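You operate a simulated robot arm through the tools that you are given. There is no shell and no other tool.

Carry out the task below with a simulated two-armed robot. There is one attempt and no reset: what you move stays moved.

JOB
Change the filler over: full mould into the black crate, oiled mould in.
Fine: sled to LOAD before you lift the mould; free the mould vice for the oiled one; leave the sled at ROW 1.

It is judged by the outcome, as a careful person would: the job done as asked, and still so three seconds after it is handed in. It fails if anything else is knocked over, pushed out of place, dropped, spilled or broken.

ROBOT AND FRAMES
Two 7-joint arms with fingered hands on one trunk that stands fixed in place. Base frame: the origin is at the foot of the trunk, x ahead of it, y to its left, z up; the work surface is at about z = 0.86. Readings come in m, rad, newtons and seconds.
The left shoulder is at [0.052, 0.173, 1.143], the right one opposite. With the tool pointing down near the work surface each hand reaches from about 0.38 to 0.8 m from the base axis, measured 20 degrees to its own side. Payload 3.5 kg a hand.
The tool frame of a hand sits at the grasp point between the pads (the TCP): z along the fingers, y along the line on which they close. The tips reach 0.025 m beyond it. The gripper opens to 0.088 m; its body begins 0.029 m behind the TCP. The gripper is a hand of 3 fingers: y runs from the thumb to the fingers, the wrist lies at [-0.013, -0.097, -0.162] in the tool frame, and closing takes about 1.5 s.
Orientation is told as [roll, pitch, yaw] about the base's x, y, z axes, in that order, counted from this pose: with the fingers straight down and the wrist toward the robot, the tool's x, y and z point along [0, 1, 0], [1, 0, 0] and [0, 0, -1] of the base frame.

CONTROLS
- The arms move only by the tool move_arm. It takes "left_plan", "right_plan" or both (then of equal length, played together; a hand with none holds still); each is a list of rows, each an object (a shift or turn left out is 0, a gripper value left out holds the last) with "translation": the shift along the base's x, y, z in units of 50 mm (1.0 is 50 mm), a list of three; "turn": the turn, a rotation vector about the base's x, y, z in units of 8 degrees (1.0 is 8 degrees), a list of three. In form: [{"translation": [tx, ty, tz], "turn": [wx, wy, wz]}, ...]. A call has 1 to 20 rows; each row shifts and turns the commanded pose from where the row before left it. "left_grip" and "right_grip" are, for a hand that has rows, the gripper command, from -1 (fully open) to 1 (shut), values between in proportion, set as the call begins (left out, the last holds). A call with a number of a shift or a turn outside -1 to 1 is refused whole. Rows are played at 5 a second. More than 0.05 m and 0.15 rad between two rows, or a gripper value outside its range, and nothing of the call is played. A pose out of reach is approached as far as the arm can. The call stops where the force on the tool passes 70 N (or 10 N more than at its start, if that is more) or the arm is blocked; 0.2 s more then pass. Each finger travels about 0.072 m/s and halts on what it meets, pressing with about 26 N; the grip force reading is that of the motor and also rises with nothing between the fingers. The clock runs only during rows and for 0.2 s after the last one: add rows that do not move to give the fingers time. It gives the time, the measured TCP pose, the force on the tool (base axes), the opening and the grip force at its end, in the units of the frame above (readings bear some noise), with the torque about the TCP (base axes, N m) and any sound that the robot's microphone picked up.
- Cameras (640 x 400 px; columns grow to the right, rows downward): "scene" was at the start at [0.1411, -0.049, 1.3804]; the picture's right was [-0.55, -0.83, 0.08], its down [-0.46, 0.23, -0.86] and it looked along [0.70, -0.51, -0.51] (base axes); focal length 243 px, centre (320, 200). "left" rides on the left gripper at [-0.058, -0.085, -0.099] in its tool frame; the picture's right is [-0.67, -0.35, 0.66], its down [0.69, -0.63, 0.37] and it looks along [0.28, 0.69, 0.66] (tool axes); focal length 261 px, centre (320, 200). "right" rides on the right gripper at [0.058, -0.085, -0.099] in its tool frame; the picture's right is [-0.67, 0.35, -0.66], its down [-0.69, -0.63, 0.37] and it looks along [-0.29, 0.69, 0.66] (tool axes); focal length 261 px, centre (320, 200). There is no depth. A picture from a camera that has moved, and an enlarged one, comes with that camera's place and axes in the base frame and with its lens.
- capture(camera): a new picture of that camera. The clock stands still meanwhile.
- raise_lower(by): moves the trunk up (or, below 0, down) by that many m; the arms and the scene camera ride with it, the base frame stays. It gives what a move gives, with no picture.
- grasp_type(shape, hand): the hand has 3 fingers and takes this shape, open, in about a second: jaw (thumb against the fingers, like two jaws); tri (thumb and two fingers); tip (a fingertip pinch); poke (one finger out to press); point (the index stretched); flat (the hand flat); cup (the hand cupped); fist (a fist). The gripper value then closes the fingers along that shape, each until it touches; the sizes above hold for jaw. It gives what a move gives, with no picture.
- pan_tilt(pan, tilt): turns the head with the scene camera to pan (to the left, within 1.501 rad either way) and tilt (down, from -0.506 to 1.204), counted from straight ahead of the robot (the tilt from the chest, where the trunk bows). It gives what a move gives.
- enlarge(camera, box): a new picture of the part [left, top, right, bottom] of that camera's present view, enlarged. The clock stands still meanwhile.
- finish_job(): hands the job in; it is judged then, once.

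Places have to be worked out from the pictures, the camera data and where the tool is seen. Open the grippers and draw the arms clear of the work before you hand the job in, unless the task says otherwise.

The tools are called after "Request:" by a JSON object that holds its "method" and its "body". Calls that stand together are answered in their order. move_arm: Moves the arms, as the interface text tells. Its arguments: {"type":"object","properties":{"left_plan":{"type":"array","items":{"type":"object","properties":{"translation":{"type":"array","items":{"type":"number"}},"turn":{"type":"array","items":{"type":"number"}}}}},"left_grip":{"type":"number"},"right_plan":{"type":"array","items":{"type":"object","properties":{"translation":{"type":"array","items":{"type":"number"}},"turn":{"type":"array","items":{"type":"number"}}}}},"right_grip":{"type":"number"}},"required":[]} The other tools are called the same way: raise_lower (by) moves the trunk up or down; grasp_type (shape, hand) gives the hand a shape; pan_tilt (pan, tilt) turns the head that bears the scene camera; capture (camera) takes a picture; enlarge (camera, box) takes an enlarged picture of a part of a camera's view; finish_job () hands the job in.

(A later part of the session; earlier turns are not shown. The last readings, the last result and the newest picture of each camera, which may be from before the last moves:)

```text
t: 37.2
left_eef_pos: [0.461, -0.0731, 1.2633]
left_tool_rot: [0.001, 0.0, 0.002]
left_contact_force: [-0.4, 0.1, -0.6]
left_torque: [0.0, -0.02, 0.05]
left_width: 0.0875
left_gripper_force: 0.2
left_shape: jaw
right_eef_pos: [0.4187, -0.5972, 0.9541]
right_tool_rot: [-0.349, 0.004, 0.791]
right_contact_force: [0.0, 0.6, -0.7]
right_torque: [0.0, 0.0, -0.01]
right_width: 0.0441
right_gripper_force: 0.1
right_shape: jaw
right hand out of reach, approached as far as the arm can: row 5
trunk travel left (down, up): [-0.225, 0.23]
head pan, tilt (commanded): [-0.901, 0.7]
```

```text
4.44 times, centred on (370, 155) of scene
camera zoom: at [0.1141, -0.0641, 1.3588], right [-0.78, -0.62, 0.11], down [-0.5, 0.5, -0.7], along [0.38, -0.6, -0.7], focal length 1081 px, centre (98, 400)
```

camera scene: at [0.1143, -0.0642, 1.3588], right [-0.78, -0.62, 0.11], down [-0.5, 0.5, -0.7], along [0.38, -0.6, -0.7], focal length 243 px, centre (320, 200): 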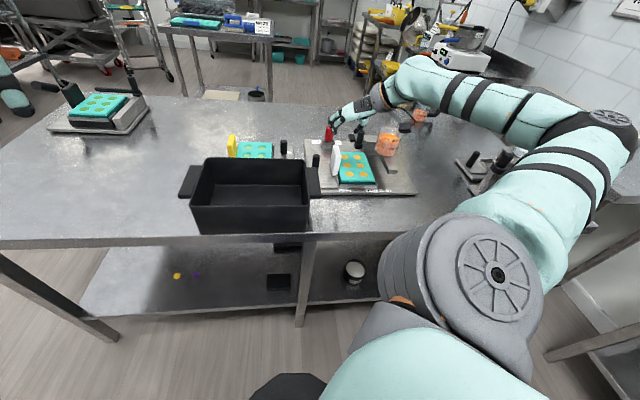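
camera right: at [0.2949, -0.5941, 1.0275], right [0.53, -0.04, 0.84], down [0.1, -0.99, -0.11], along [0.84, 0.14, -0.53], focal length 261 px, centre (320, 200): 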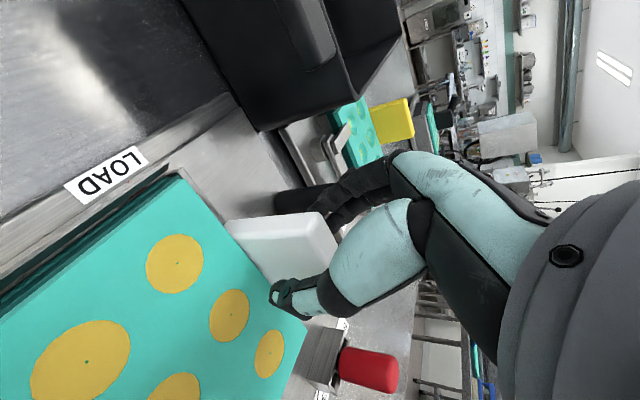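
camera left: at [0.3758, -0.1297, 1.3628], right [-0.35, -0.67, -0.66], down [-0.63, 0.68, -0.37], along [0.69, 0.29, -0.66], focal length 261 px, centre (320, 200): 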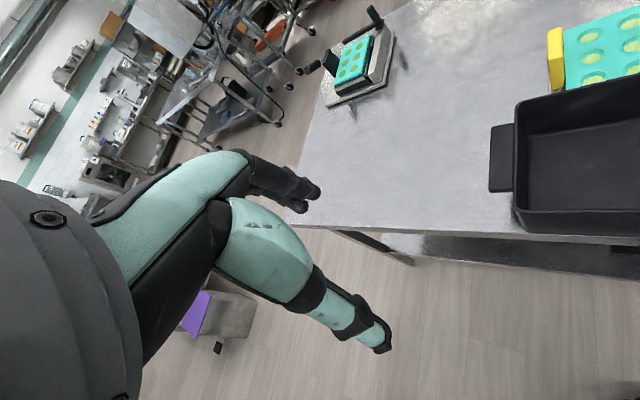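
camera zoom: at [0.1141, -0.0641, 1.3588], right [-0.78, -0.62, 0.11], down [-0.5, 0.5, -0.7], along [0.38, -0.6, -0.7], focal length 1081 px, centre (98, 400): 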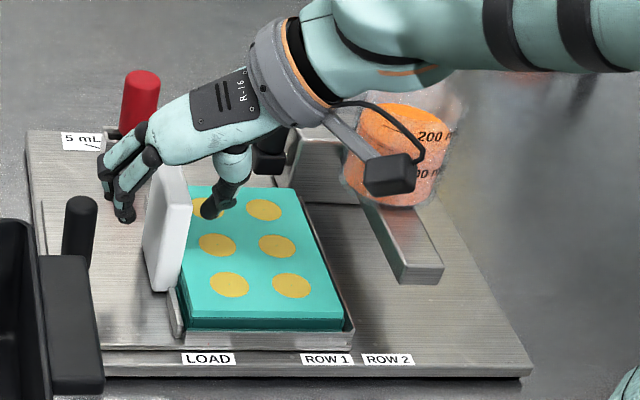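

The pose is at the lower edge of the arm's reach (stopped at z=0.954). Lowering the trunk will help: I rise 0.11 m, lower the trunk 0.10 m, and try again.

Request:
{"method": "move_arm", "body": {"right_plan": [{"translation": [0, 0, 0.5]}, {"translation": [0, 0, 0.8]}, {"translation": [0, 0, 0.9]}, {"translation": [0, 0, 0]}]}}

Request:
{"method": "raise_lower", "body": {"by": -0.1}}

Request:
{"method": "capture", "body": {"camera": "right"}}

Request:
{"method": "capture", "body": {"camera": "scene"}}

```text
t: 38.2
left_eef_pos: [0.4612, -0.0716, 1.2631]
left_tool_rot: [0.0, 0.001, 0.002]
left_contact_force: [-0.1, 0.2, -0.2]
left_torque: [0.05, 0.02, -0.01]
left_width: 0.0874
left_gripper_force: 0.0
left_shape: jaw
right_eef_pos: [0.4195, -0.5977, 1.0651]
right_tool_rot: [-0.347, 0.001, 0.789]
right_contact_force: [0.5, 0.2, -0.6]
right_torque: [0.02, 0.01, 0.01]
right_width: 0.0444
right_gripper_force: 0.0
right_shape: jaw
trunk travel left (down, up): [-0.225, 0.23]
head pan, tilt (commanded): [-0.901, 0.7]
```

```text
t: 39.5
left_eef_pos: [0.4592, -0.0721, 1.1628]
left_tool_rot: [0.0, -0.001, 0.002]
left_contact_force: [-0.1, 0.1, 0.5]
left_torque: [0.03, 0.01, -0.01]
left_width: 0.0874
left_gripper_force: 0.1
left_shape: jaw
right_eef_pos: [0.4169, -0.5974, 0.966]
right_tool_rot: [-0.351, -0.001, 0.791]
right_contact_force: [-0.6, 0.8, 1.1]
right_torque: [-0.02, -0.01, 0.01]
right_width: 0.0444
right_gripper_force: 0.0
right_shape: jaw
trunk travel left (down, up): [-0.125, 0.33]
head pan, tilt (commanded): [-0.901, 0.7]
```

```text
taken
camera right: at [0.2943, -0.5941, 1.0383], right [0.53, -0.04, 0.85], down [0.1, -0.99, -0.11], along [0.84, 0.15, -0.52], focal length 261 px, centre (320, 200)
```

right: 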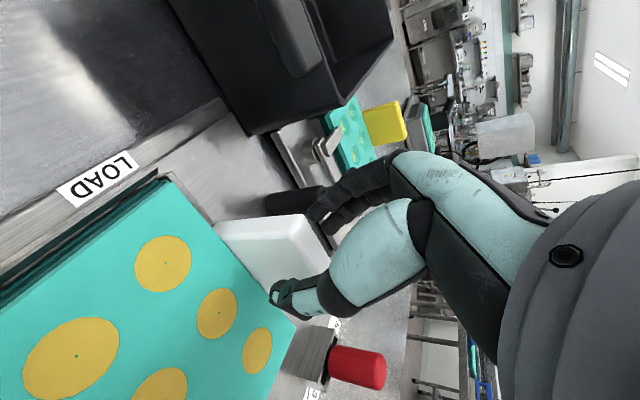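

```text
taken
camera scene: at [0.1849, -0.064, 1.2326], right [-0.75, -0.62, 0.22], down [-0.6, 0.5, -0.62], along [0.28, -0.6, -0.75], focal length 243 px, centre (320, 200)
```

scene: 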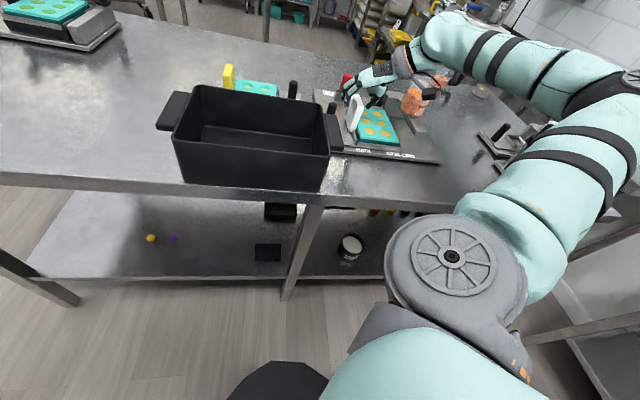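

The trunk bows forward a bit, which also helps. The fingers now straddle the top of the handle; I finish the last 27 mm down and 8 mm outward.

Request:
{"method": "move_arm", "body": {"right_plan": [{"translation": [0.056, -0.054, -0.18]}, {"translation": [0.056, -0.054, -0.18]}, {"translation": [0, 0, -0.18]}, {"translation": [0, 0, 0]}]}}

Request:
{"method": "enlarge", "body": {"camera": "right", "box": [180, 140, 440, 340]}}

Request:
{"method": "enlarge", "body": {"camera": "scene", "box": [320, 50, 450, 170]}}

```text
t: 40.5
left_eef_pos: [0.4611, -0.0717, 1.1636]
left_tool_rot: [-0.001, -0.001, 0.002]
left_contact_force: [0.2, -0.5, -0.1]
left_torque: [-0.04, -0.03, -0.03]
left_width: 0.0874
left_gripper_force: 0.1
left_shape: jaw
right_eef_pos: [0.4249, -0.6026, 0.938]
right_tool_rot: [-0.348, 0.003, 0.79]
right_contact_force: [-0.3, -0.5, -0.1]
right_torque: [0.02, -0.01, 0.0]
right_width: 0.0443
right_gripper_force: 0.1
right_shape: jaw
trunk travel left (down, up): [-0.125, 0.33]
head pan, tilt (commanded): [-0.901, 0.7]
```

```text
2.00 times, centred on (310, 240) of right
camera zoom: at [0.3007, -0.5999, 1.0105], right [0.53, -0.04, 0.84], down [0.1, -0.99, -0.11], along [0.84, 0.15, -0.52], focal length 521 px, centre (340, 120)
```

zoom: 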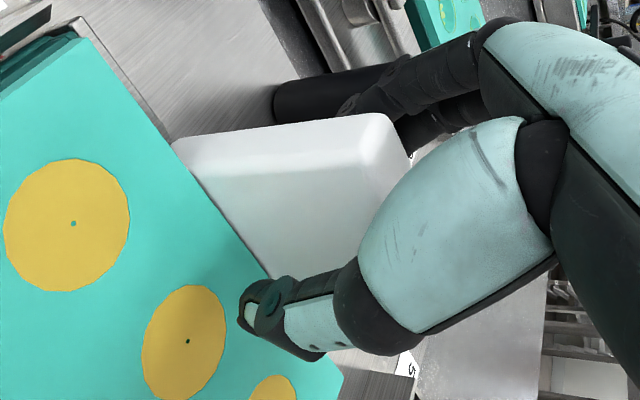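

```text
3.33 times, centred on (385, 110) of scene
camera zoom: at [0.1857, -0.0641, 1.2324], right [-0.75, -0.62, 0.22], down [-0.6, 0.5, -0.62], along [0.27, -0.6, -0.75], focal length 811 px, centre (103, 500)
```

zoom: 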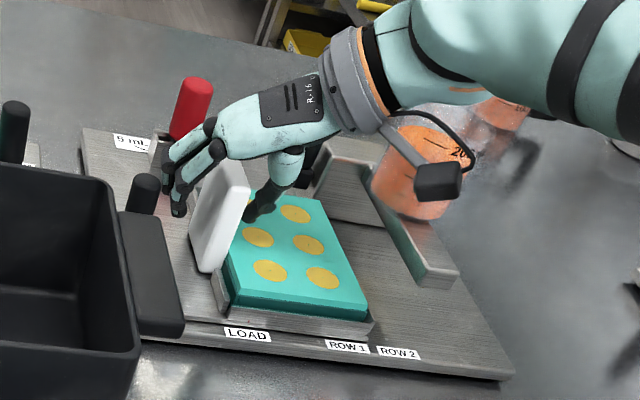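

At the grasp pose with no contact force. I close on the handle.

Request:
{"method": "move_arm", "body": {"right_plan": [{"translation": [0, 0, 0]}, {"translation": [0, 0, 0]}, {"translation": [0, 0, 0]}, {"translation": [0, 0, 0]}, {"translation": [0, 0, 0]}, {"translation": [0, 0, 0]}], "right_grip": 1.0}}

Request:
{"method": "enlarge", "body": {"camera": "right", "box": [180, 140, 440, 340]}}

Request:
{"method": "enlarge", "body": {"camera": "scene", "box": [320, 50, 450, 170]}}

```text
t: 41.9
left_eef_pos: [0.4622, -0.074, 1.1638]
left_tool_rot: [0.001, -0.001, 0.001]
left_contact_force: [-0.9, 0.7, -0.1]
left_torque: [0.01, -0.01, 0.02]
left_width: 0.0878
left_gripper_force: 0.1
left_shape: jaw
right_eef_pos: [0.4244, -0.6025, 0.9382]
right_tool_rot: [-0.347, 0.002, 0.791]
right_contact_force: [0.7, -1.3, -0.4]
right_torque: [0.03, 0.01, 0.05]
right_width: 0.0134
right_gripper_force: 26.2
right_shape: jaw
trunk travel left (down, up): [-0.125, 0.33]
head pan, tilt (commanded): [-0.901, 0.7]
```

```text
2.00 times, centred on (310, 240) of right
camera zoom: at [0.3009, -0.6, 1.0104], right [0.53, -0.04, 0.84], down [0.1, -0.99, -0.11], along [0.84, 0.15, -0.52], focal length 521 px, centre (340, 120)
```

zoom: 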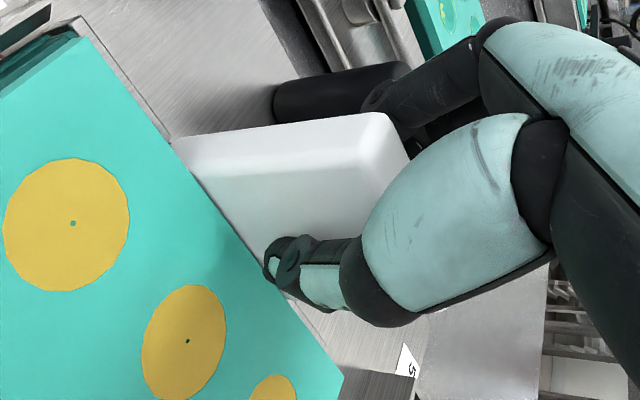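

```text
3.33 times, centred on (385, 110) of scene
camera zoom: at [0.186, -0.0643, 1.2323], right [-0.75, -0.62, 0.22], down [-0.6, 0.5, -0.62], along [0.27, -0.6, -0.75], focal length 811 px, centre (103, 500)
```

zoom: 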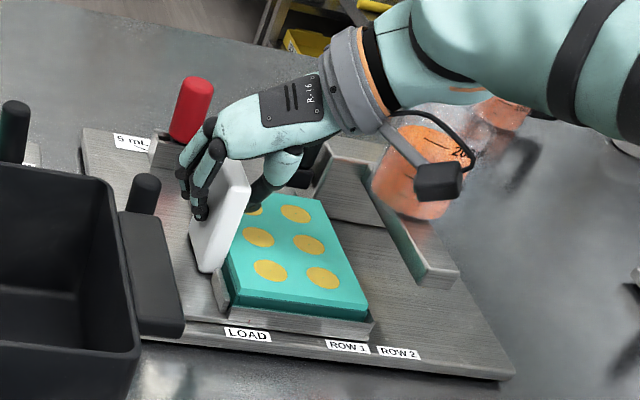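

Firm grip (13.4 mm, 26 N). I note this pose [0.4244, -0.6025, 0.9382] as the seat reference, and lift slowly 30 mm first.

Request:
{"method": "move_arm", "body": {"right_plan": [{"translation": [0, 0, 0.06]}, {"translation": [0, 0, 0.1]}, {"translation": [0, 0, 0.14]}, {"translation": [0, 0, 0.16]}, {"translation": [0, 0, 0.14]}, {"translation": [0, 0, 0]}]}}

Request:
{"method": "enlarge", "body": {"camera": "right", "box": [180, 140, 440, 340]}}

Request:
{"method": "enlarge", "body": {"camera": "scene", "box": [320, 50, 450, 170]}}

```text
t: 43.3
left_eef_pos: [0.4611, -0.0713, 1.1633]
left_tool_rot: [0.001, -0.002, 0.002]
left_contact_force: [-0.4, -0.1, 0.3]
left_torque: [0.05, 0.04, 0.0]
left_width: 0.0877
left_gripper_force: 0.1
left_shape: jaw
right_eef_pos: [0.4236, -0.6012, 0.9683]
right_tool_rot: [-0.349, 0.003, 0.791]
right_contact_force: [0.0, 0.0, -1.9]
right_torque: [0.03, 0.0, 0.0]
right_width: 0.013
right_gripper_force: 26.1
right_shape: jaw
trunk travel left (down, up): [-0.125, 0.33]
head pan, tilt (commanded): [-0.901, 0.7]
```

```text
2.00 times, centred on (310, 240) of right
camera zoom: at [0.3006, -0.5997, 1.0408], right [0.53, -0.04, 0.84], down [0.1, -0.99, -0.11], along [0.84, 0.15, -0.52], focal length 521 px, centre (340, 120)
```

zoom: 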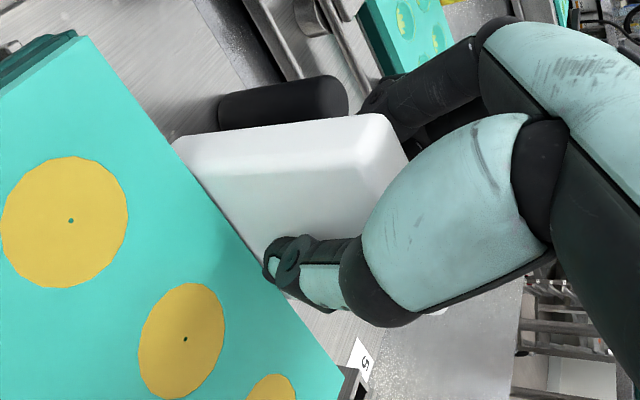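

```text
3.33 times, centred on (385, 110) of scene
camera zoom: at [0.186, -0.0643, 1.2323], right [-0.75, -0.62, 0.22], down [-0.6, 0.5, -0.62], along [0.27, -0.6, -0.75], focal length 811 px, centre (103, 500)
```

zoom: 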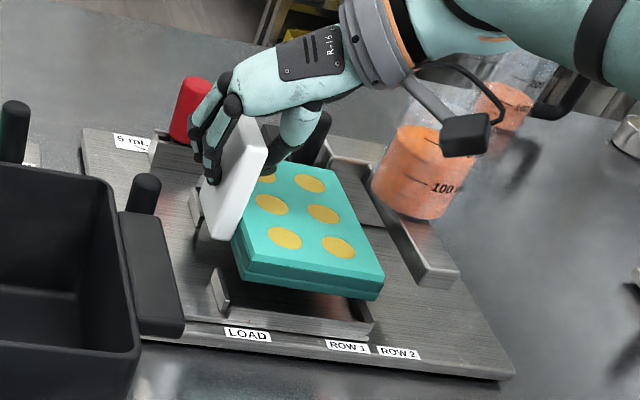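

The mould (≈0.2 kg) hangs level and secure. Before carrying it over I measure the crate's interior more exactly, since the mould is ~0.148 m along that width.

Request:
{"method": "enlarge", "body": {"camera": "scene", "box": [150, 60, 350, 200]}}

Request:
{"method": "capture", "body": {"camera": "left"}}

```text
2.86 times, centred on (250, 130) of scene
camera zoom: at [0.186, -0.0643, 1.2323], right [-0.75, -0.62, 0.22], down [-0.6, 0.5, -0.62], along [0.27, -0.6, -0.75], focal length 695 px, centre (520, 400)
```

zoom: 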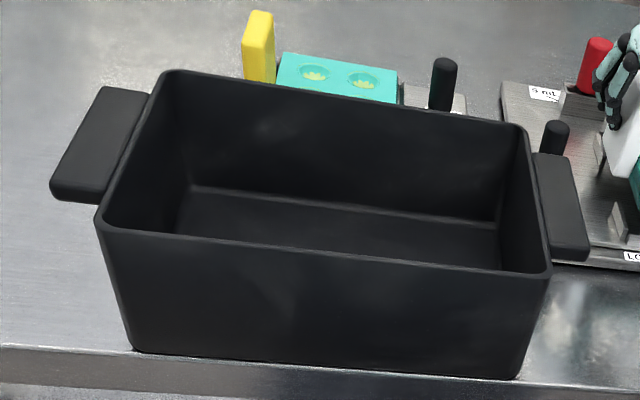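

```text
taken
camera left: at [0.3763, -0.1297, 1.2627], right [-0.35, -0.67, -0.66], down [-0.63, 0.68, -0.37], along [0.69, 0.29, -0.66], focal length 261 px, centre (320, 200)
```

left: 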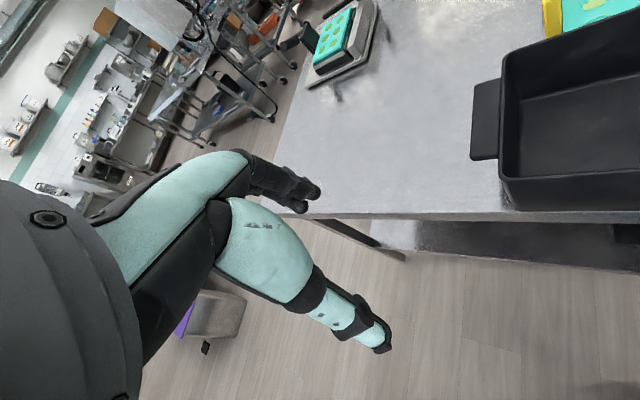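

The crate interior is about s∈[-0.02,0.217], w∈[0.508,0.668] with the rim near z≈0.958; the mould should fit with ~6 mm each side. I lift higher so its underside clears the rim, then check its thickness.

Request:
{"method": "move_arm", "body": {"right_plan": [{"translation": [0, 0, 0.16]}, {"translation": [0, 0, 0.26]}, {"translation": [0, 0, 0.3]}, {"translation": [0, 0, 0.3]}, {"translation": [0, 0, 0.3]}, {"translation": [0, 0, 0.22]}, {"translation": [0, 0, 0.1]}, {"translation": [0, 0, 0]}]}}

Request:
{"method": "enlarge", "body": {"camera": "scene", "box": [300, 20, 460, 170]}}

Request:
{"method": "capture", "body": {"camera": "right"}}

```text
t: 45.1
left_eef_pos: [0.4617, -0.0715, 1.163]
left_tool_rot: [-0.001, 0.001, 0.002]
left_contact_force: [0.1, 0.7, -0.5]
left_torque: [0.01, 0.01, -0.02]
left_width: 0.0874
left_gripper_force: 0.1
left_shape: jaw
right_eef_pos: [0.4249, -0.6017, 1.0507]
right_tool_rot: [-0.349, 0.002, 0.79]
right_contact_force: [-0.4, -0.2, -1.5]
right_torque: [0.03, -0.02, -0.02]
right_width: 0.0129
right_gripper_force: 25.7
right_shape: jaw
trunk travel left (down, up): [-0.125, 0.33]
head pan, tilt (commanded): [-0.901, 0.7]
```

```text
2.67 times, centred on (380, 95) of scene
camera zoom: at [0.186, -0.0643, 1.2323], right [-0.75, -0.62, 0.22], down [-0.6, 0.5, -0.62], along [0.27, -0.6, -0.75], focal length 649 px, centre (160, 480)
```

zoom: 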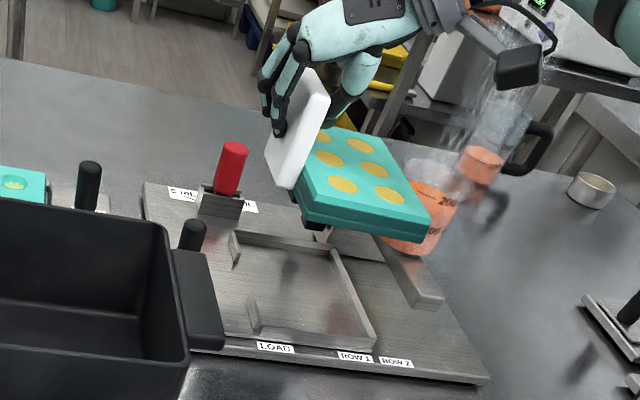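

```text
taken
camera right: at [0.3012, -0.5991, 1.1228], right [0.53, -0.04, 0.84], down [0.1, -0.99, -0.11], along [0.84, 0.15, -0.52], focal length 261 px, centre (320, 200)
```

right: 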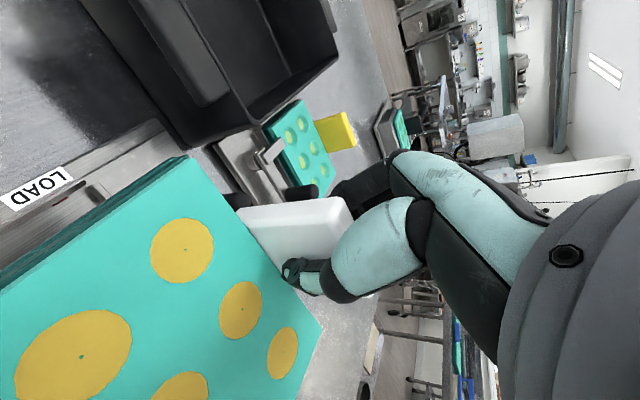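

The mould is level with its underside at ≈1.0, above the rim. I carry it smoothly toward the crate's interior centre (TCP target ≈ [0.518, -0.306]).

Request:
{"method": "move_arm", "body": {"right_plan": [{"translation": [0.05, 0.16, 0]}, {"translation": [0.1, 0.32, 0]}, {"translation": [0.133, 0.422, 0]}, {"translation": [0.133, 0.422, 0]}, {"translation": [0.133, 0.422, 0]}, {"translation": [0.133, 0.422, 0]}, {"translation": [0.133, 0.422, 0]}, {"translation": [0.133, 0.422, 0]}, {"translation": [0.133, 0.422, 0]}, {"translation": [0.133, 0.422, 0]}, {"translation": [0.133, 0.422, 0]}, {"translation": [0.133, 0.422, 0]}, {"translation": [0.133, 0.422, 0]}, {"translation": [0.133, 0.422, 0]}, {"translation": [0.1, 0.3, 0]}, {"translation": [0.05, 0.13, 0]}, {"translation": [0, 0, 0]}, {"translation": [0, 0, 0]}]}}

Request:
{"method": "capture", "body": {"camera": "right"}}

Request:
{"method": "capture", "body": {"camera": "scene"}}

Request:
{"method": "enlarge", "body": {"camera": "scene", "box": [150, 20, 350, 200]}}

```text
t: 48.9
left_eef_pos: [0.4608, -0.0714, 1.1634]
left_tool_rot: [0.001, -0.002, 0.002]
left_contact_force: [-0.4, 0.1, 0.4]
left_torque: [0.0, -0.02, 0.02]
left_width: 0.0874
left_gripper_force: 0.0
left_shape: jaw
right_eef_pos: [0.5199, -0.3024, 1.0499]
right_tool_rot: [-0.35, 0.002, 0.791]
right_contact_force: [-0.1, -1.0, -0.8]
right_torque: [0.02, -0.07, 0.0]
right_width: 0.0127
right_gripper_force: 25.2
right_shape: jaw
trunk travel left (down, up): [-0.125, 0.33]
head pan, tilt (commanded): [-0.901, 0.7]
```

```text
taken
camera right: at [0.3962, -0.3007, 1.1229], right [0.53, -0.04, 0.84], down [0.1, -0.99, -0.11], along [0.84, 0.15, -0.52], focal length 261 px, centre (320, 200)
```

right: 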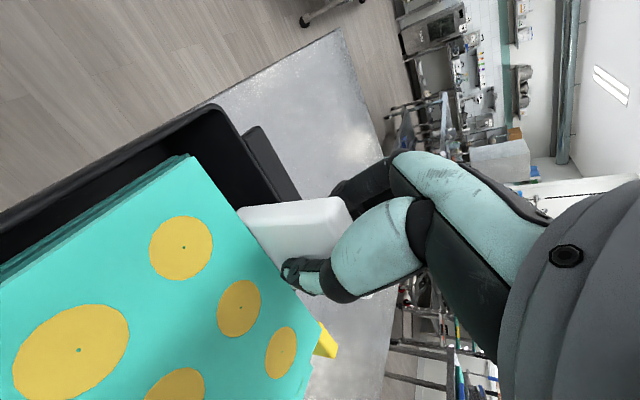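

```text
taken
camera scene: at [0.1861, -0.0641, 1.2323], right [-0.75, -0.62, 0.22], down [-0.6, 0.5, -0.62], along [0.27, -0.6, -0.75], focal length 243 px, centre (320, 200)
```

scene: 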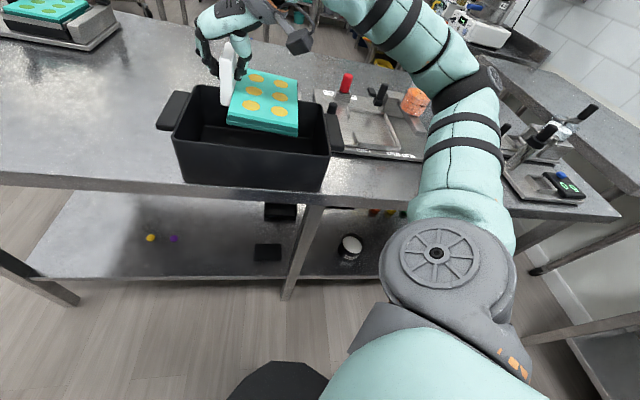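

```text
2.22 times, centred on (250, 110) of scene
camera zoom: at [0.1861, -0.0641, 1.2323], right [-0.75, -0.62, 0.22], down [-0.6, 0.5, -0.62], along [0.27, -0.6, -0.75], focal length 540 px, centre (476, 400)
```

zoom: 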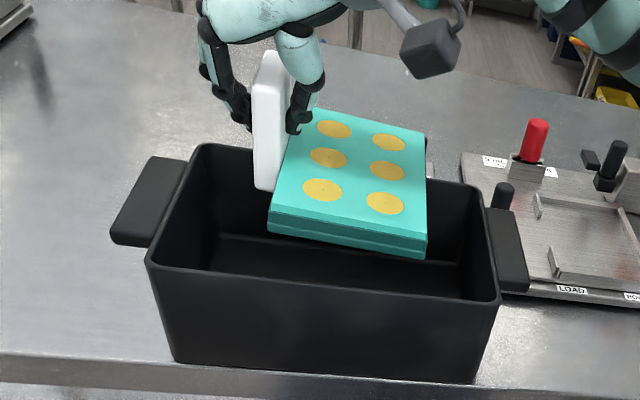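

The mould hovers over the crate, nicely parallel. I zoom on the wrist view to judge the gap at the front wall before lowering.

Request:
{"method": "enlarge", "body": {"camera": "right", "box": [0, 80, 300, 300]}}

```text
1.82 times, centred on (150, 190) of right
camera zoom: at [0.3962, -0.3007, 1.1229], right [0.53, -0.04, 0.84], down [0.1, -0.99, -0.11], along [0.84, 0.15, -0.52], focal length 474 px, centre (629, 218)
```

zoom: 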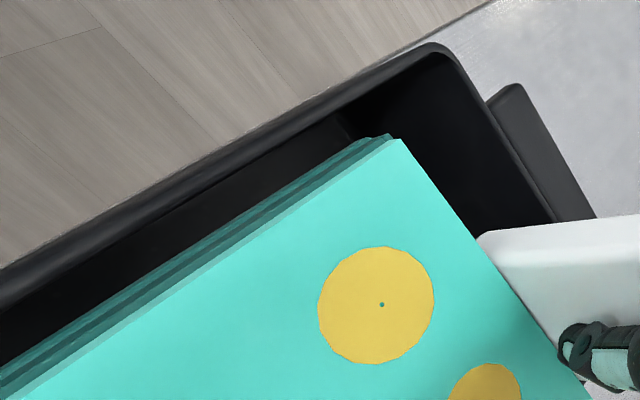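

Gap estimates: ~7 mm at the front wall and ~6 mm at the back – well centred. I lower slowly to the rim level and check.

Request:
{"method": "move_arm", "body": {"right_plan": [{"translation": [0, 0, -0.15]}, {"translation": [0, 0, -0.25]}, {"translation": [0, 0, -0.25]}, {"translation": [0, 0, -0.2]}, {"translation": [0, 0, -0.15]}, {"translation": [0, 0, 0]}]}}

Request:
{"method": "capture", "body": {"camera": "right"}}

Request:
{"method": "enlarge", "body": {"camera": "right", "box": [0, 80, 300, 300]}}

Request:
{"method": "enlarge", "body": {"camera": "scene", "box": [150, 20, 350, 200]}}

```text
t: 50.3
left_eef_pos: [0.461, -0.072, 1.1632]
left_tool_rot: [0.0, 0.0, 0.001]
left_contact_force: [-0.1, 0.8, -0.4]
left_torque: [0.01, -0.01, 0.0]
left_width: 0.0874
left_gripper_force: 0.1
left_shape: jaw
right_eef_pos: [0.52, -0.3041, 0.9992]
right_tool_rot: [-0.349, 0.001, 0.79]
right_contact_force: [-0.1, 0.5, -1.8]
right_torque: [0.04, -0.04, -0.02]
right_width: 0.013
right_gripper_force: 26.2
right_shape: jaw
trunk travel left (down, up): [-0.125, 0.33]
head pan, tilt (commanded): [-0.901, 0.7]
```

```text
taken
camera right: at [0.3963, -0.3012, 1.0727], right [0.53, -0.04, 0.84], down [0.1, -0.99, -0.11], along [0.84, 0.15, -0.52], focal length 261 px, centre (320, 200)
```

right: 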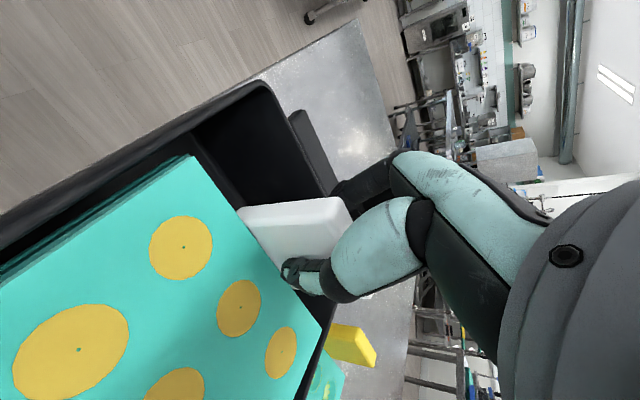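

```text
1.82 times, centred on (150, 190) of right
camera zoom: at [0.3963, -0.3012, 1.0727], right [0.53, -0.04, 0.84], down [0.1, -0.99, -0.11], along [0.84, 0.15, -0.52], focal length 474 px, centre (629, 218)
```

zoom: 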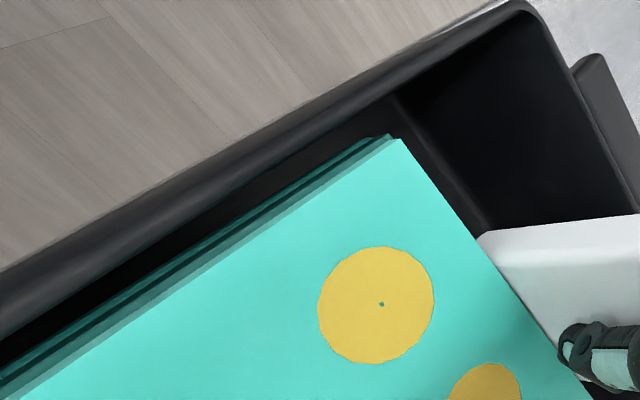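

```text
2.22 times, centred on (250, 110) of scene
camera zoom: at [0.186, -0.0641, 1.2323], right [-0.75, -0.62, 0.22], down [-0.6, 0.5, -0.62], along [0.27, -0.6, -0.75], focal length 540 px, centre (476, 400)
```

zoom: 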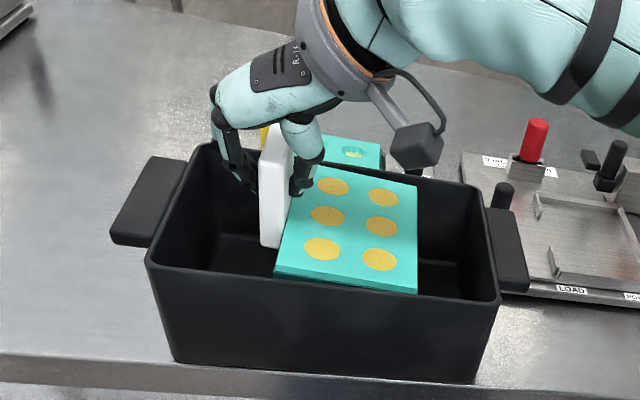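

The mould is inside the rim with gaps holding. I keep lowering slowly, watching the force.

Request:
{"method": "move_arm", "body": {"right_plan": [{"translation": [0, 0, -0.2]}, {"translation": [0, 0, -0.25]}, {"translation": [0, 0, -0.25]}, {"translation": [0, 0, -0.2]}, {"translation": [0, 0, -0.15]}, {"translation": [0, 0, -0.1]}, {"translation": [0, 0, 0]}]}}

Request:
{"method": "capture", "body": {"camera": "right"}}

Request:
{"method": "enlarge", "body": {"camera": "scene", "box": [150, 20, 350, 200]}}

```text
t: 51.9
left_eef_pos: [0.4616, -0.0703, 1.1629]
left_tool_rot: [0.001, -0.001, 0.001]
left_contact_force: [1.1, -0.1, -0.1]
left_torque: [-0.01, -0.02, -0.04]
left_width: 0.0877
left_gripper_force: 0.0
left_shape: jaw
right_eef_pos: [0.5196, -0.3034, 0.9428]
right_tool_rot: [-0.35, 0.001, 0.791]
right_contact_force: [1.3, 0.8, 0.2]
right_torque: [0.02, -0.03, -0.02]
right_width: 0.0131
right_gripper_force: 26.0
right_shape: jaw
trunk travel left (down, up): [-0.125, 0.33]
head pan, tilt (commanded): [-0.901, 0.7]
```

```text
taken
camera right: at [0.3963, -0.3007, 1.0152], right [0.53, -0.04, 0.84], down [0.1, -0.99, -0.11], along [0.84, 0.15, -0.52], focal length 261 px, centre (320, 200)
```

right: 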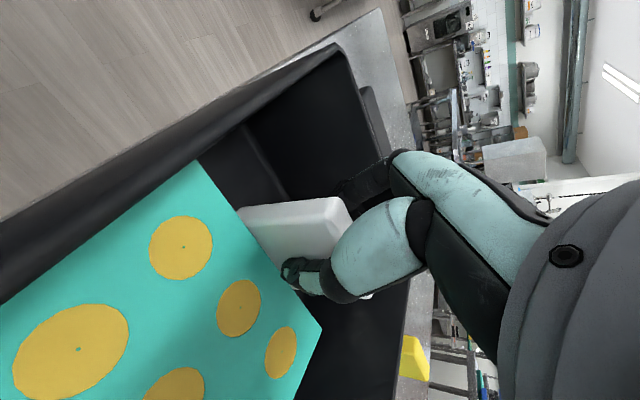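

```text
2.22 times, centred on (250, 110) of scene
camera zoom: at [0.186, -0.0641, 1.2323], right [-0.75, -0.62, 0.22], down [-0.6, 0.5, -0.62], along [0.27, -0.6, -0.75], focal length 540 px, centre (476, 400)
```

zoom: 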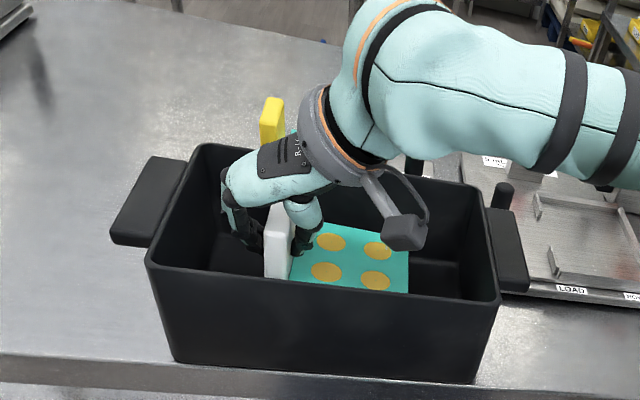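

The z-force reading changed by ~2 N, which could be noise or first contact. I hold still to read again.

Request:
{"method": "move_arm", "body": {"right_plan": [{"translation": [0, 0, 0]}, {"translation": [0, 0, 0]}]}}

Request:
{"method": "enlarge", "body": {"camera": "right", "box": [0, 120, 300, 340]}}

Request:
{"method": "enlarge", "body": {"camera": "scene", "box": [190, 60, 310, 170]}}

```text
t: 52.5
left_eef_pos: [0.4604, -0.0705, 1.1632]
left_tool_rot: [0.0, -0.001, 0.002]
left_contact_force: [-0.1, 0.3, 0.2]
left_torque: [-0.01, 0.05, -0.02]
left_width: 0.0875
left_gripper_force: 0.2
left_shape: jaw
right_eef_pos: [0.5198, -0.3025, 0.9411]
right_tool_rot: [-0.35, 0.002, 0.79]
right_contact_force: [0.4, -0.2, -1.0]
right_torque: [0.04, -0.04, -0.03]
right_width: 0.0132
right_gripper_force: 26.1
right_shape: jaw
trunk travel left (down, up): [-0.125, 0.33]
head pan, tilt (commanded): [-0.901, 0.7]
```

```text
1.82 times, centred on (150, 230) of right
camera zoom: at [0.3963, -0.3007, 1.0152], right [0.53, -0.04, 0.84], down [0.1, -0.99, -0.11], along [0.84, 0.15, -0.52], focal length 474 px, centre (629, 146)
```

zoom: 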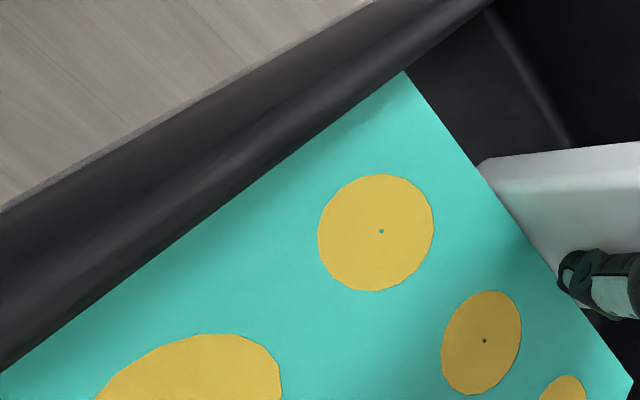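

```text
3.64 times, centred on (250, 115) of scene
camera zoom: at [0.186, -0.0641, 1.2323], right [-0.75, -0.62, 0.22], down [-0.6, 0.5, -0.62], along [0.27, -0.6, -0.75], focal length 884 px, centre (574, 509)
```

zoom: 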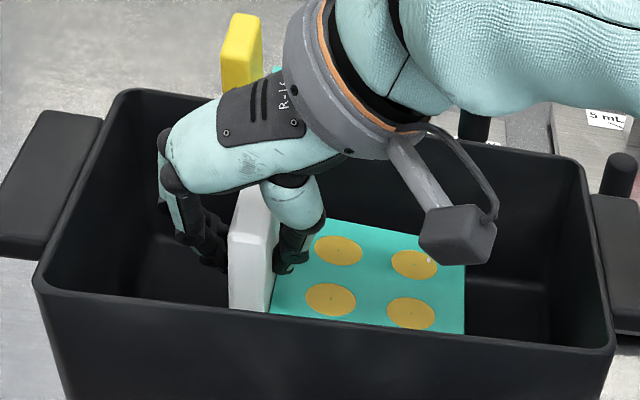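

Still hanging free (−1 N). I continue down in 5 mm rows, pausing to read.

Request:
{"method": "move_arm", "body": {"right_plan": [{"translation": [0, 0, -0.1]}, {"translation": [0, 0, -0.1]}, {"translation": [0, 0, -0.08]}, {"translation": [0, 0, 0]}]}}

Request:
{"method": "enlarge", "body": {"camera": "scene", "box": [190, 60, 310, 170]}}

```text
t: 53.5
left_eef_pos: [0.4606, -0.0717, 1.1629]
left_tool_rot: [-0.002, 0.0, 0.001]
left_contact_force: [0.9, 0.8, -0.1]
left_torque: [-0.03, -0.03, 0.02]
left_width: 0.0878
left_gripper_force: 0.1
left_shape: jaw
right_eef_pos: [0.5192, -0.304, 0.9288]
right_tool_rot: [-0.349, 0.002, 0.79]
right_contact_force: [0.4, -0.4, -1.3]
right_torque: [0.02, -0.03, 0.0]
right_width: 0.0129
right_gripper_force: 26.4
right_shape: jaw
trunk travel left (down, up): [-0.125, 0.33]
head pan, tilt (commanded): [-0.901, 0.7]
```

```text
3.64 times, centred on (250, 115) of scene
camera zoom: at [0.186, -0.0641, 1.2323], right [-0.75, -0.62, 0.22], down [-0.6, 0.5, -0.62], along [0.27, -0.6, -0.75], focal length 884 px, centre (574, 509)
```

zoom: 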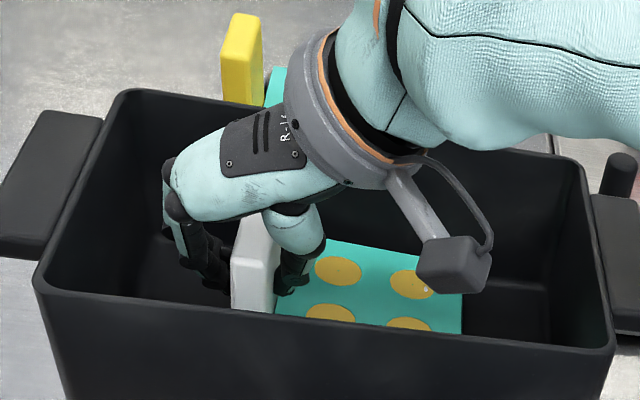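

Still free at TCP z=0.929. Continue with very small rows to find the floor.

Request:
{"method": "move_arm", "body": {"right_plan": [{"translation": [0, 0, -0.06]}, {"translation": [0, 0, -0.06]}, {"translation": [0, 0, -0.04]}, {"translation": [0, 0, 0]}]}}

Request:
{"method": "move_arm", "body": {"right_plan": [{"translation": [0, 0, -0.04]}, {"translation": [0, 0, -0.04]}, {"translation": [0, 0, 0]}]}}

Request:
{"method": "enlarge", "body": {"camera": "scene", "box": [190, 60, 310, 170]}}

```text
t: 54.5
left_eef_pos: [0.4607, -0.0724, 1.1647]
left_tool_rot: [-0.001, 0.001, 0.002]
left_contact_force: [0.2, -0.3, -0.4]
left_torque: [0.01, -0.01, -0.02]
left_width: 0.0873
left_gripper_force: 0.1
left_shape: jaw
right_eef_pos: [0.5199, -0.303, 0.9196]
right_tool_rot: [-0.35, 0.002, 0.791]
right_contact_force: [-0.2, -0.1, 1.6]
right_torque: [0.01, 0.0, -0.01]
right_width: 0.0129
right_gripper_force: 25.5
right_shape: jaw
trunk travel left (down, up): [-0.125, 0.33]
head pan, tilt (commanded): [-0.901, 0.7]
```

```text
t: 55.3
left_eef_pos: [0.4589, -0.0714, 1.1639]
left_tool_rot: [-0.002, -0.002, 0.002]
left_contact_force: [-0.5, -0.1, 0.4]
left_torque: [0.01, -0.01, -0.01]
left_width: 0.0874
left_gripper_force: 0.0
left_shape: jaw
right_eef_pos: [0.519, -0.3036, 0.9176]
right_tool_rot: [-0.352, 0.0, 0.791]
right_contact_force: [2.9, -2.4, 18.5]
right_torque: [-0.14, -0.12, -0.07]
right_width: 0.0134
right_gripper_force: 26.0
right_shape: jaw
trunk travel left (down, up): [-0.125, 0.33]
head pan, tilt (commanded): [-0.901, 0.7]
```

```text
3.64 times, centred on (250, 115) of scene
camera zoom: at [0.1841, -0.0632, 1.2329], right [-0.75, -0.62, 0.22], down [-0.6, 0.5, -0.62], along [0.28, -0.6, -0.75], focal length 884 px, centre (574, 509)
```

zoom: 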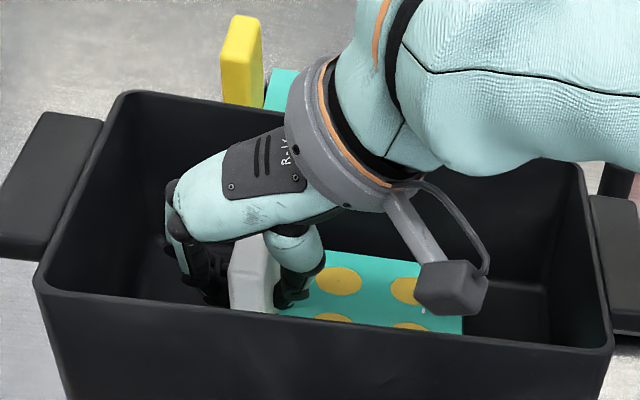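

The mould rests on the crate floor (18 N upward). I relieve the pressure by ~4 mm and open the fingers.

Request:
{"method": "move_arm", "body": {"right_plan": [{"translation": [0, 0, 0.07]}, {"translation": [0, 0, 0]}]}}

Request:
{"method": "move_arm", "body": {"right_plan": [{"translation": [0, 0, 0]}, {"translation": [0, 0, 0]}, {"translation": [0, 0, 0]}, {"translation": [0, 0, 0]}], "right_grip": 0.0}}

Request:
{"method": "enlarge", "body": {"camera": "scene", "box": [190, 60, 310, 170]}}

Request:
{"method": "capture", "body": {"camera": "right"}}

```text
t: 55.9
left_eef_pos: [0.4605, -0.0714, 1.163]
left_tool_rot: [0.0, -0.001, 0.002]
left_contact_force: [-0.1, -0.1, -0.4]
left_torque: [0.0, 0.0, 0.02]
left_width: 0.0876
left_gripper_force: 0.0
left_shape: jaw
right_eef_pos: [0.5189, -0.3023, 0.9196]
right_tool_rot: [-0.349, 0.003, 0.791]
right_contact_force: [0.2, -0.6, 6.4]
right_torque: [-0.07, -0.02, -0.03]
right_width: 0.0133
right_gripper_force: 25.6
right_shape: jaw
trunk travel left (down, up): [-0.125, 0.33]
head pan, tilt (commanded): [-0.901, 0.7]
```

```text
t: 56.9
left_eef_pos: [0.4605, -0.073, 1.1643]
left_tool_rot: [0.001, 0.0, 0.002]
left_contact_force: [-1.1, 0.0, 0.9]
left_torque: [0.03, -0.01, 0.02]
left_width: 0.0876
left_gripper_force: 0.0
left_shape: jaw
right_eef_pos: [0.5186, -0.3045, 0.9198]
right_tool_rot: [-0.349, 0.002, 0.791]
right_contact_force: [0.1, 0.8, -0.1]
right_torque: [-0.05, -0.01, 0.01]
right_width: 0.0438
right_gripper_force: 0.1
right_shape: jaw
trunk travel left (down, up): [-0.125, 0.33]
head pan, tilt (commanded): [-0.901, 0.7]
```

```text
3.64 times, centred on (250, 115) of scene
camera zoom: at [0.186, -0.064, 1.2323], right [-0.75, -0.62, 0.22], down [-0.6, 0.5, -0.62], along [0.27, -0.6, -0.75], focal length 884 px, centre (574, 509)
```

zoom: 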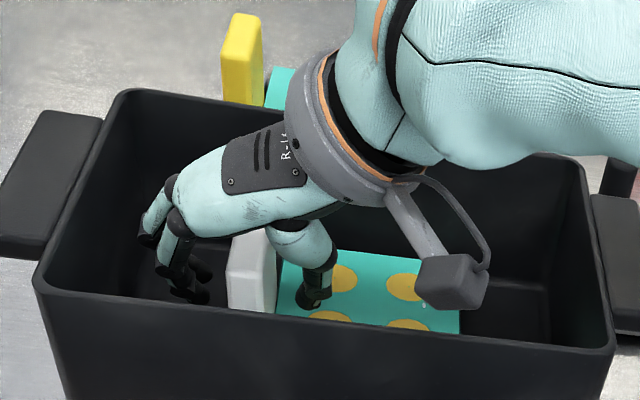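

```text
taken
camera right: at [0.3961, -0.3007, 0.9924], right [0.53, -0.04, 0.84], down [0.1, -0.99, -0.11], along [0.84, 0.15, -0.52], focal length 261 px, centre (320, 200)
```

right: 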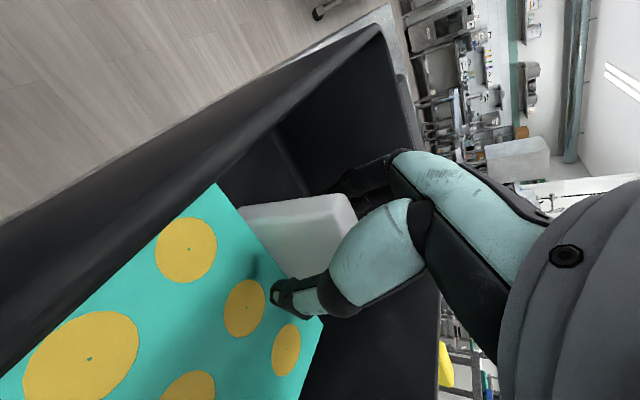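

Released cleanly; the mould lies flat in the crate. I raise the hand straight up out of the crate.

Request:
{"method": "move_arm", "body": {"right_plan": [{"translation": [0, 0, 0.2]}, {"translation": [0, 0, 0.4]}, {"translation": [0, 0, 0.6]}, {"translation": [0, 0, 0.7]}, {"translation": [0, 0, 0.7]}, {"translation": [0, 0, 0.6]}, {"translation": [0, 0, 0]}]}}

Request:
{"method": "capture", "body": {"camera": "right"}}

Request:
{"method": "capture", "body": {"camera": "scene"}}

```text
t: 58.5
left_eef_pos: [0.4611, -0.0731, 1.162]
left_tool_rot: [0.0, 0.0, 0.003]
left_contact_force: [0.0, 0.3, 0.1]
left_torque: [0.01, -0.02, -0.02]
left_width: 0.0875
left_gripper_force: 0.0
left_shape: jaw
right_eef_pos: [0.5202, -0.3033, 1.0807]
right_tool_rot: [-0.35, 0.001, 0.79]
right_contact_force: [0.0, 0.6, -0.2]
right_torque: [0.02, 0.0, 0.07]
right_width: 0.0436
right_gripper_force: 0.1
right_shape: jaw
trunk travel left (down, up): [-0.125, 0.33]
head pan, tilt (commanded): [-0.901, 0.7]
```

```text
taken
camera right: at [0.3965, -0.3011, 1.1534], right [0.53, -0.04, 0.84], down [0.1, -0.99, -0.11], along [0.84, 0.15, -0.52], focal length 261 px, centre (320, 200)
```

right: 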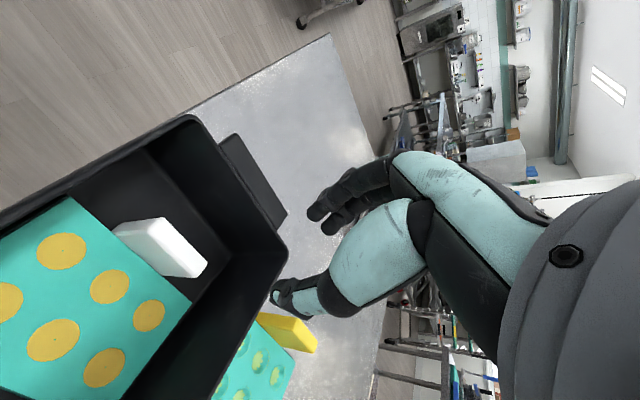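

```text
taken
camera scene: at [0.1859, -0.0643, 1.2323], right [-0.75, -0.62, 0.22], down [-0.6, 0.5, -0.62], along [0.27, -0.6, -0.75], focal length 243 px, centre (320, 200)
```

scene: 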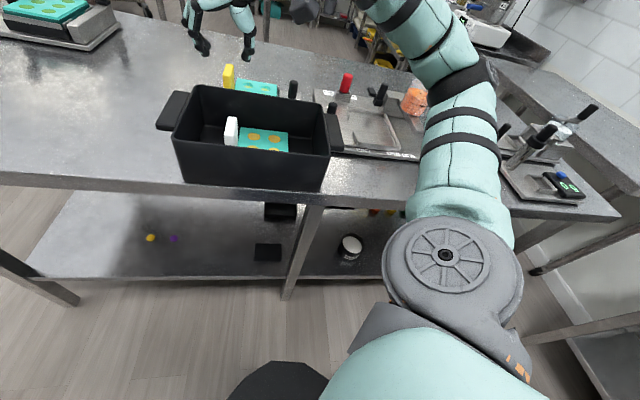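

The full mould is in the crate. Now the latch: I move the hand so its camera looks at the vice lever from close by, to find a release label and the geometry.

Request:
{"method": "move_arm", "body": {"right_plan": [{"translation": [0.05, -0.78, 0.1]}, {"translation": [0.05, -0.78, 0.1]}, {"translation": [0.05, -0.78, 0.1]}, {"translation": [0.05, -0.78, 0.1]}, {"translation": [0, 0, 0]}]}}

Request:
{"method": "capture", "body": {"camera": "right"}}

Request:
{"method": "enlarge", "body": {"camera": "scene", "box": [200, 40, 440, 180]}}

```text
t: 59.7
left_eef_pos: [0.4607, -0.0718, 1.1636]
left_tool_rot: [0.0, -0.001, 0.003]
left_contact_force: [-0.4, -0.1, -0.6]
left_torque: [-0.02, 0.0, 0.02]
left_width: 0.0877
left_gripper_force: 0.0
left_shape: jaw
right_eef_pos: [0.53, -0.459, 1.1013]
right_tool_rot: [-0.349, 0.0, 0.789]
right_contact_force: [0.5, -0.8, 0.0]
right_torque: [-0.03, -0.01, -0.02]
right_width: 0.0438
right_gripper_force: 0.0
right_shape: jaw
trunk travel left (down, up): [-0.125, 0.33]
head pan, tilt (commanded): [-0.901, 0.7]
```

```text
taken
camera right: at [0.4068, -0.4566, 1.174], right [0.53, -0.04, 0.84], down [0.1, -0.99, -0.11], along [0.84, 0.15, -0.52], focal length 261 px, centre (320, 200)
```

right: 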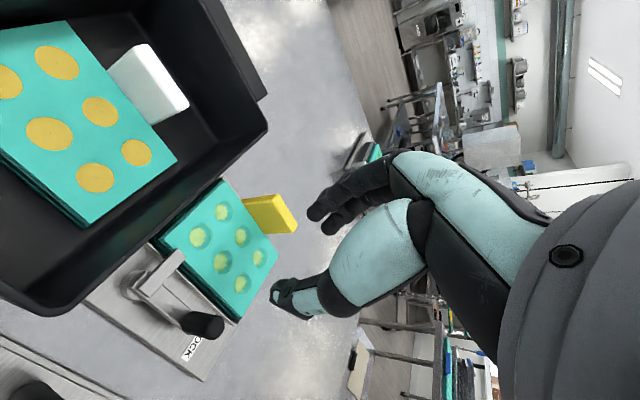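

```text
2.67 times, centred on (320, 110) of scene
camera zoom: at [0.1859, -0.0636, 1.2323], right [-0.75, -0.62, 0.22], down [-0.6, 0.5, -0.62], along [0.27, -0.6, -0.75], focal length 649 px, centre (320, 440)
```

zoom: 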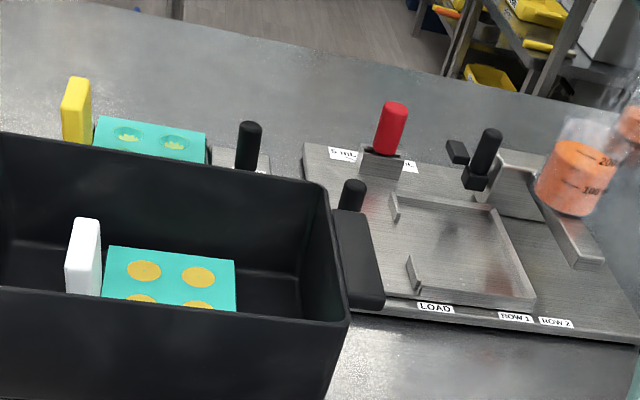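

Request:
{"method": "enlarge", "body": {"camera": "right", "box": [80, 170, 310, 390]}}

Request:
{"method": "enlarge", "body": {"camera": "right", "box": [100, 230, 240, 380]}}

```text
1.82 times, centred on (195, 280) of right
camera zoom: at [0.4068, -0.4566, 1.174], right [0.53, -0.04, 0.84], down [0.1, -0.99, -0.11], along [0.84, 0.15, -0.52], focal length 474 px, centre (547, 54)
```

zoom: 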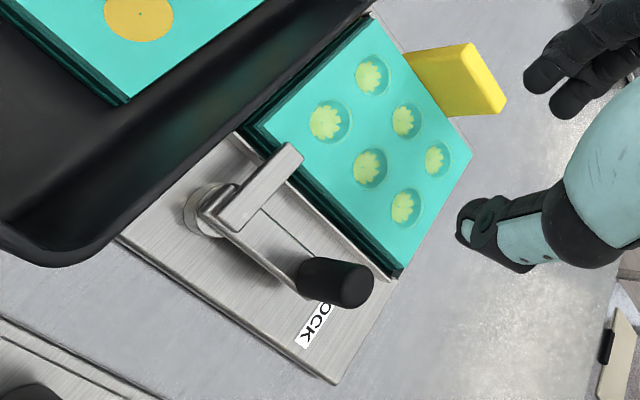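

```text
2.67 times, centred on (170, 305) of right
camera zoom: at [0.4068, -0.4566, 1.174], right [0.53, -0.04, 0.84], down [0.1, -0.99, -0.11], along [0.84, 0.15, -0.52], focal length 695 px, centre (720, -80)
```

zoom: 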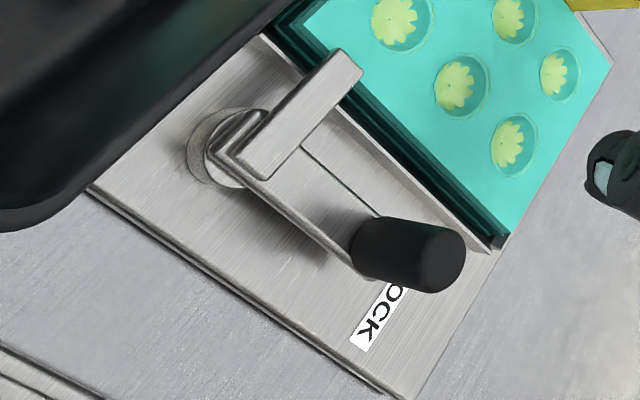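

The latch is clear: its finger overlaps the mould edge by only a few mm; pivot ≈ (s 0.026, w 0.7255), knob ≈ (s 0.031, w 0.794), lever ~68 mm. I will push the knob away from the mould (clockwise) with closed fingertips; first I go above the push start point.

Request:
{"method": "move_arm", "body": {"right_plan": [{"translation": [0.58, -0.344, 0]}, {"translation": [0.58, -0.344, 0]}, {"translation": [0.58, -0.344, 0]}, {"translation": [0, 0, -0.7]}, {"translation": [0, 0, -0.7]}, {"translation": [0, 0, -0.4]}, {"translation": [0, 0, 0]}], "right_grip": 1.0}}

Request:
{"method": "capture", "body": {"camera": "right"}}

Request:
{"method": "enlarge", "body": {"camera": "scene", "box": [200, 20, 400, 160]}}

```text
t: 61.3
left_eef_pos: [0.4613, -0.072, 1.163]
left_tool_rot: [-0.001, -0.001, 0.002]
left_contact_force: [0.2, 0.6, -0.5]
left_torque: [-0.01, 0.0, -0.01]
left_width: 0.0875
left_gripper_force: 0.0
left_shape: jaw
right_eef_pos: [0.6181, -0.5122, 1.0106]
right_tool_rot: [-0.351, 0.003, 0.791]
right_contact_force: [-0.2, -0.1, 0.3]
right_torque: [0.0, 0.03, 0.01]
right_width: 0.0001
right_gripper_force: 26.1
right_shape: jaw
trunk travel left (down, up): [-0.125, 0.33]
head pan, tilt (commanded): [-0.901, 0.7]
```

```text
taken
camera right: at [0.4931, -0.5079, 1.0827], right [0.53, -0.04, 0.84], down [0.1, -0.99, -0.11], along [0.84, 0.14, -0.52], focal length 261 px, centre (320, 200)
```

right: 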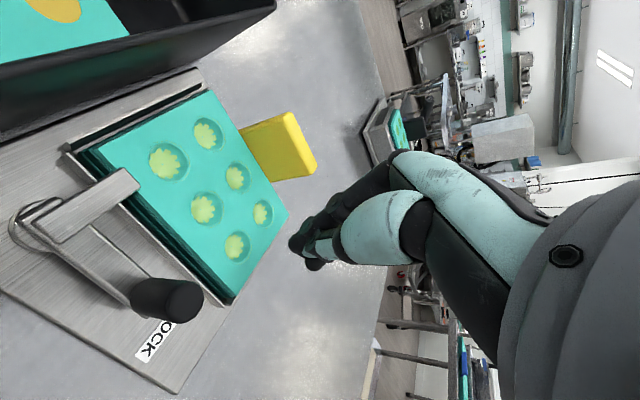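

```text
2.86 times, centred on (300, 90) of scene
camera zoom: at [0.1858, -0.064, 1.2324], right [-0.75, -0.62, 0.22], down [-0.6, 0.5, -0.62], along [0.27, -0.6, -0.75], focal length 695 px, centre (377, 514)
```

zoom: 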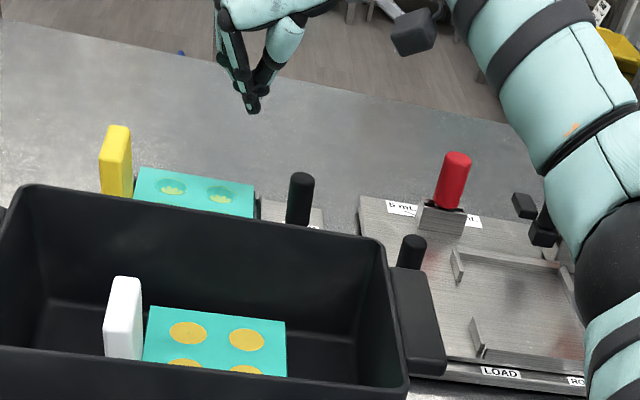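

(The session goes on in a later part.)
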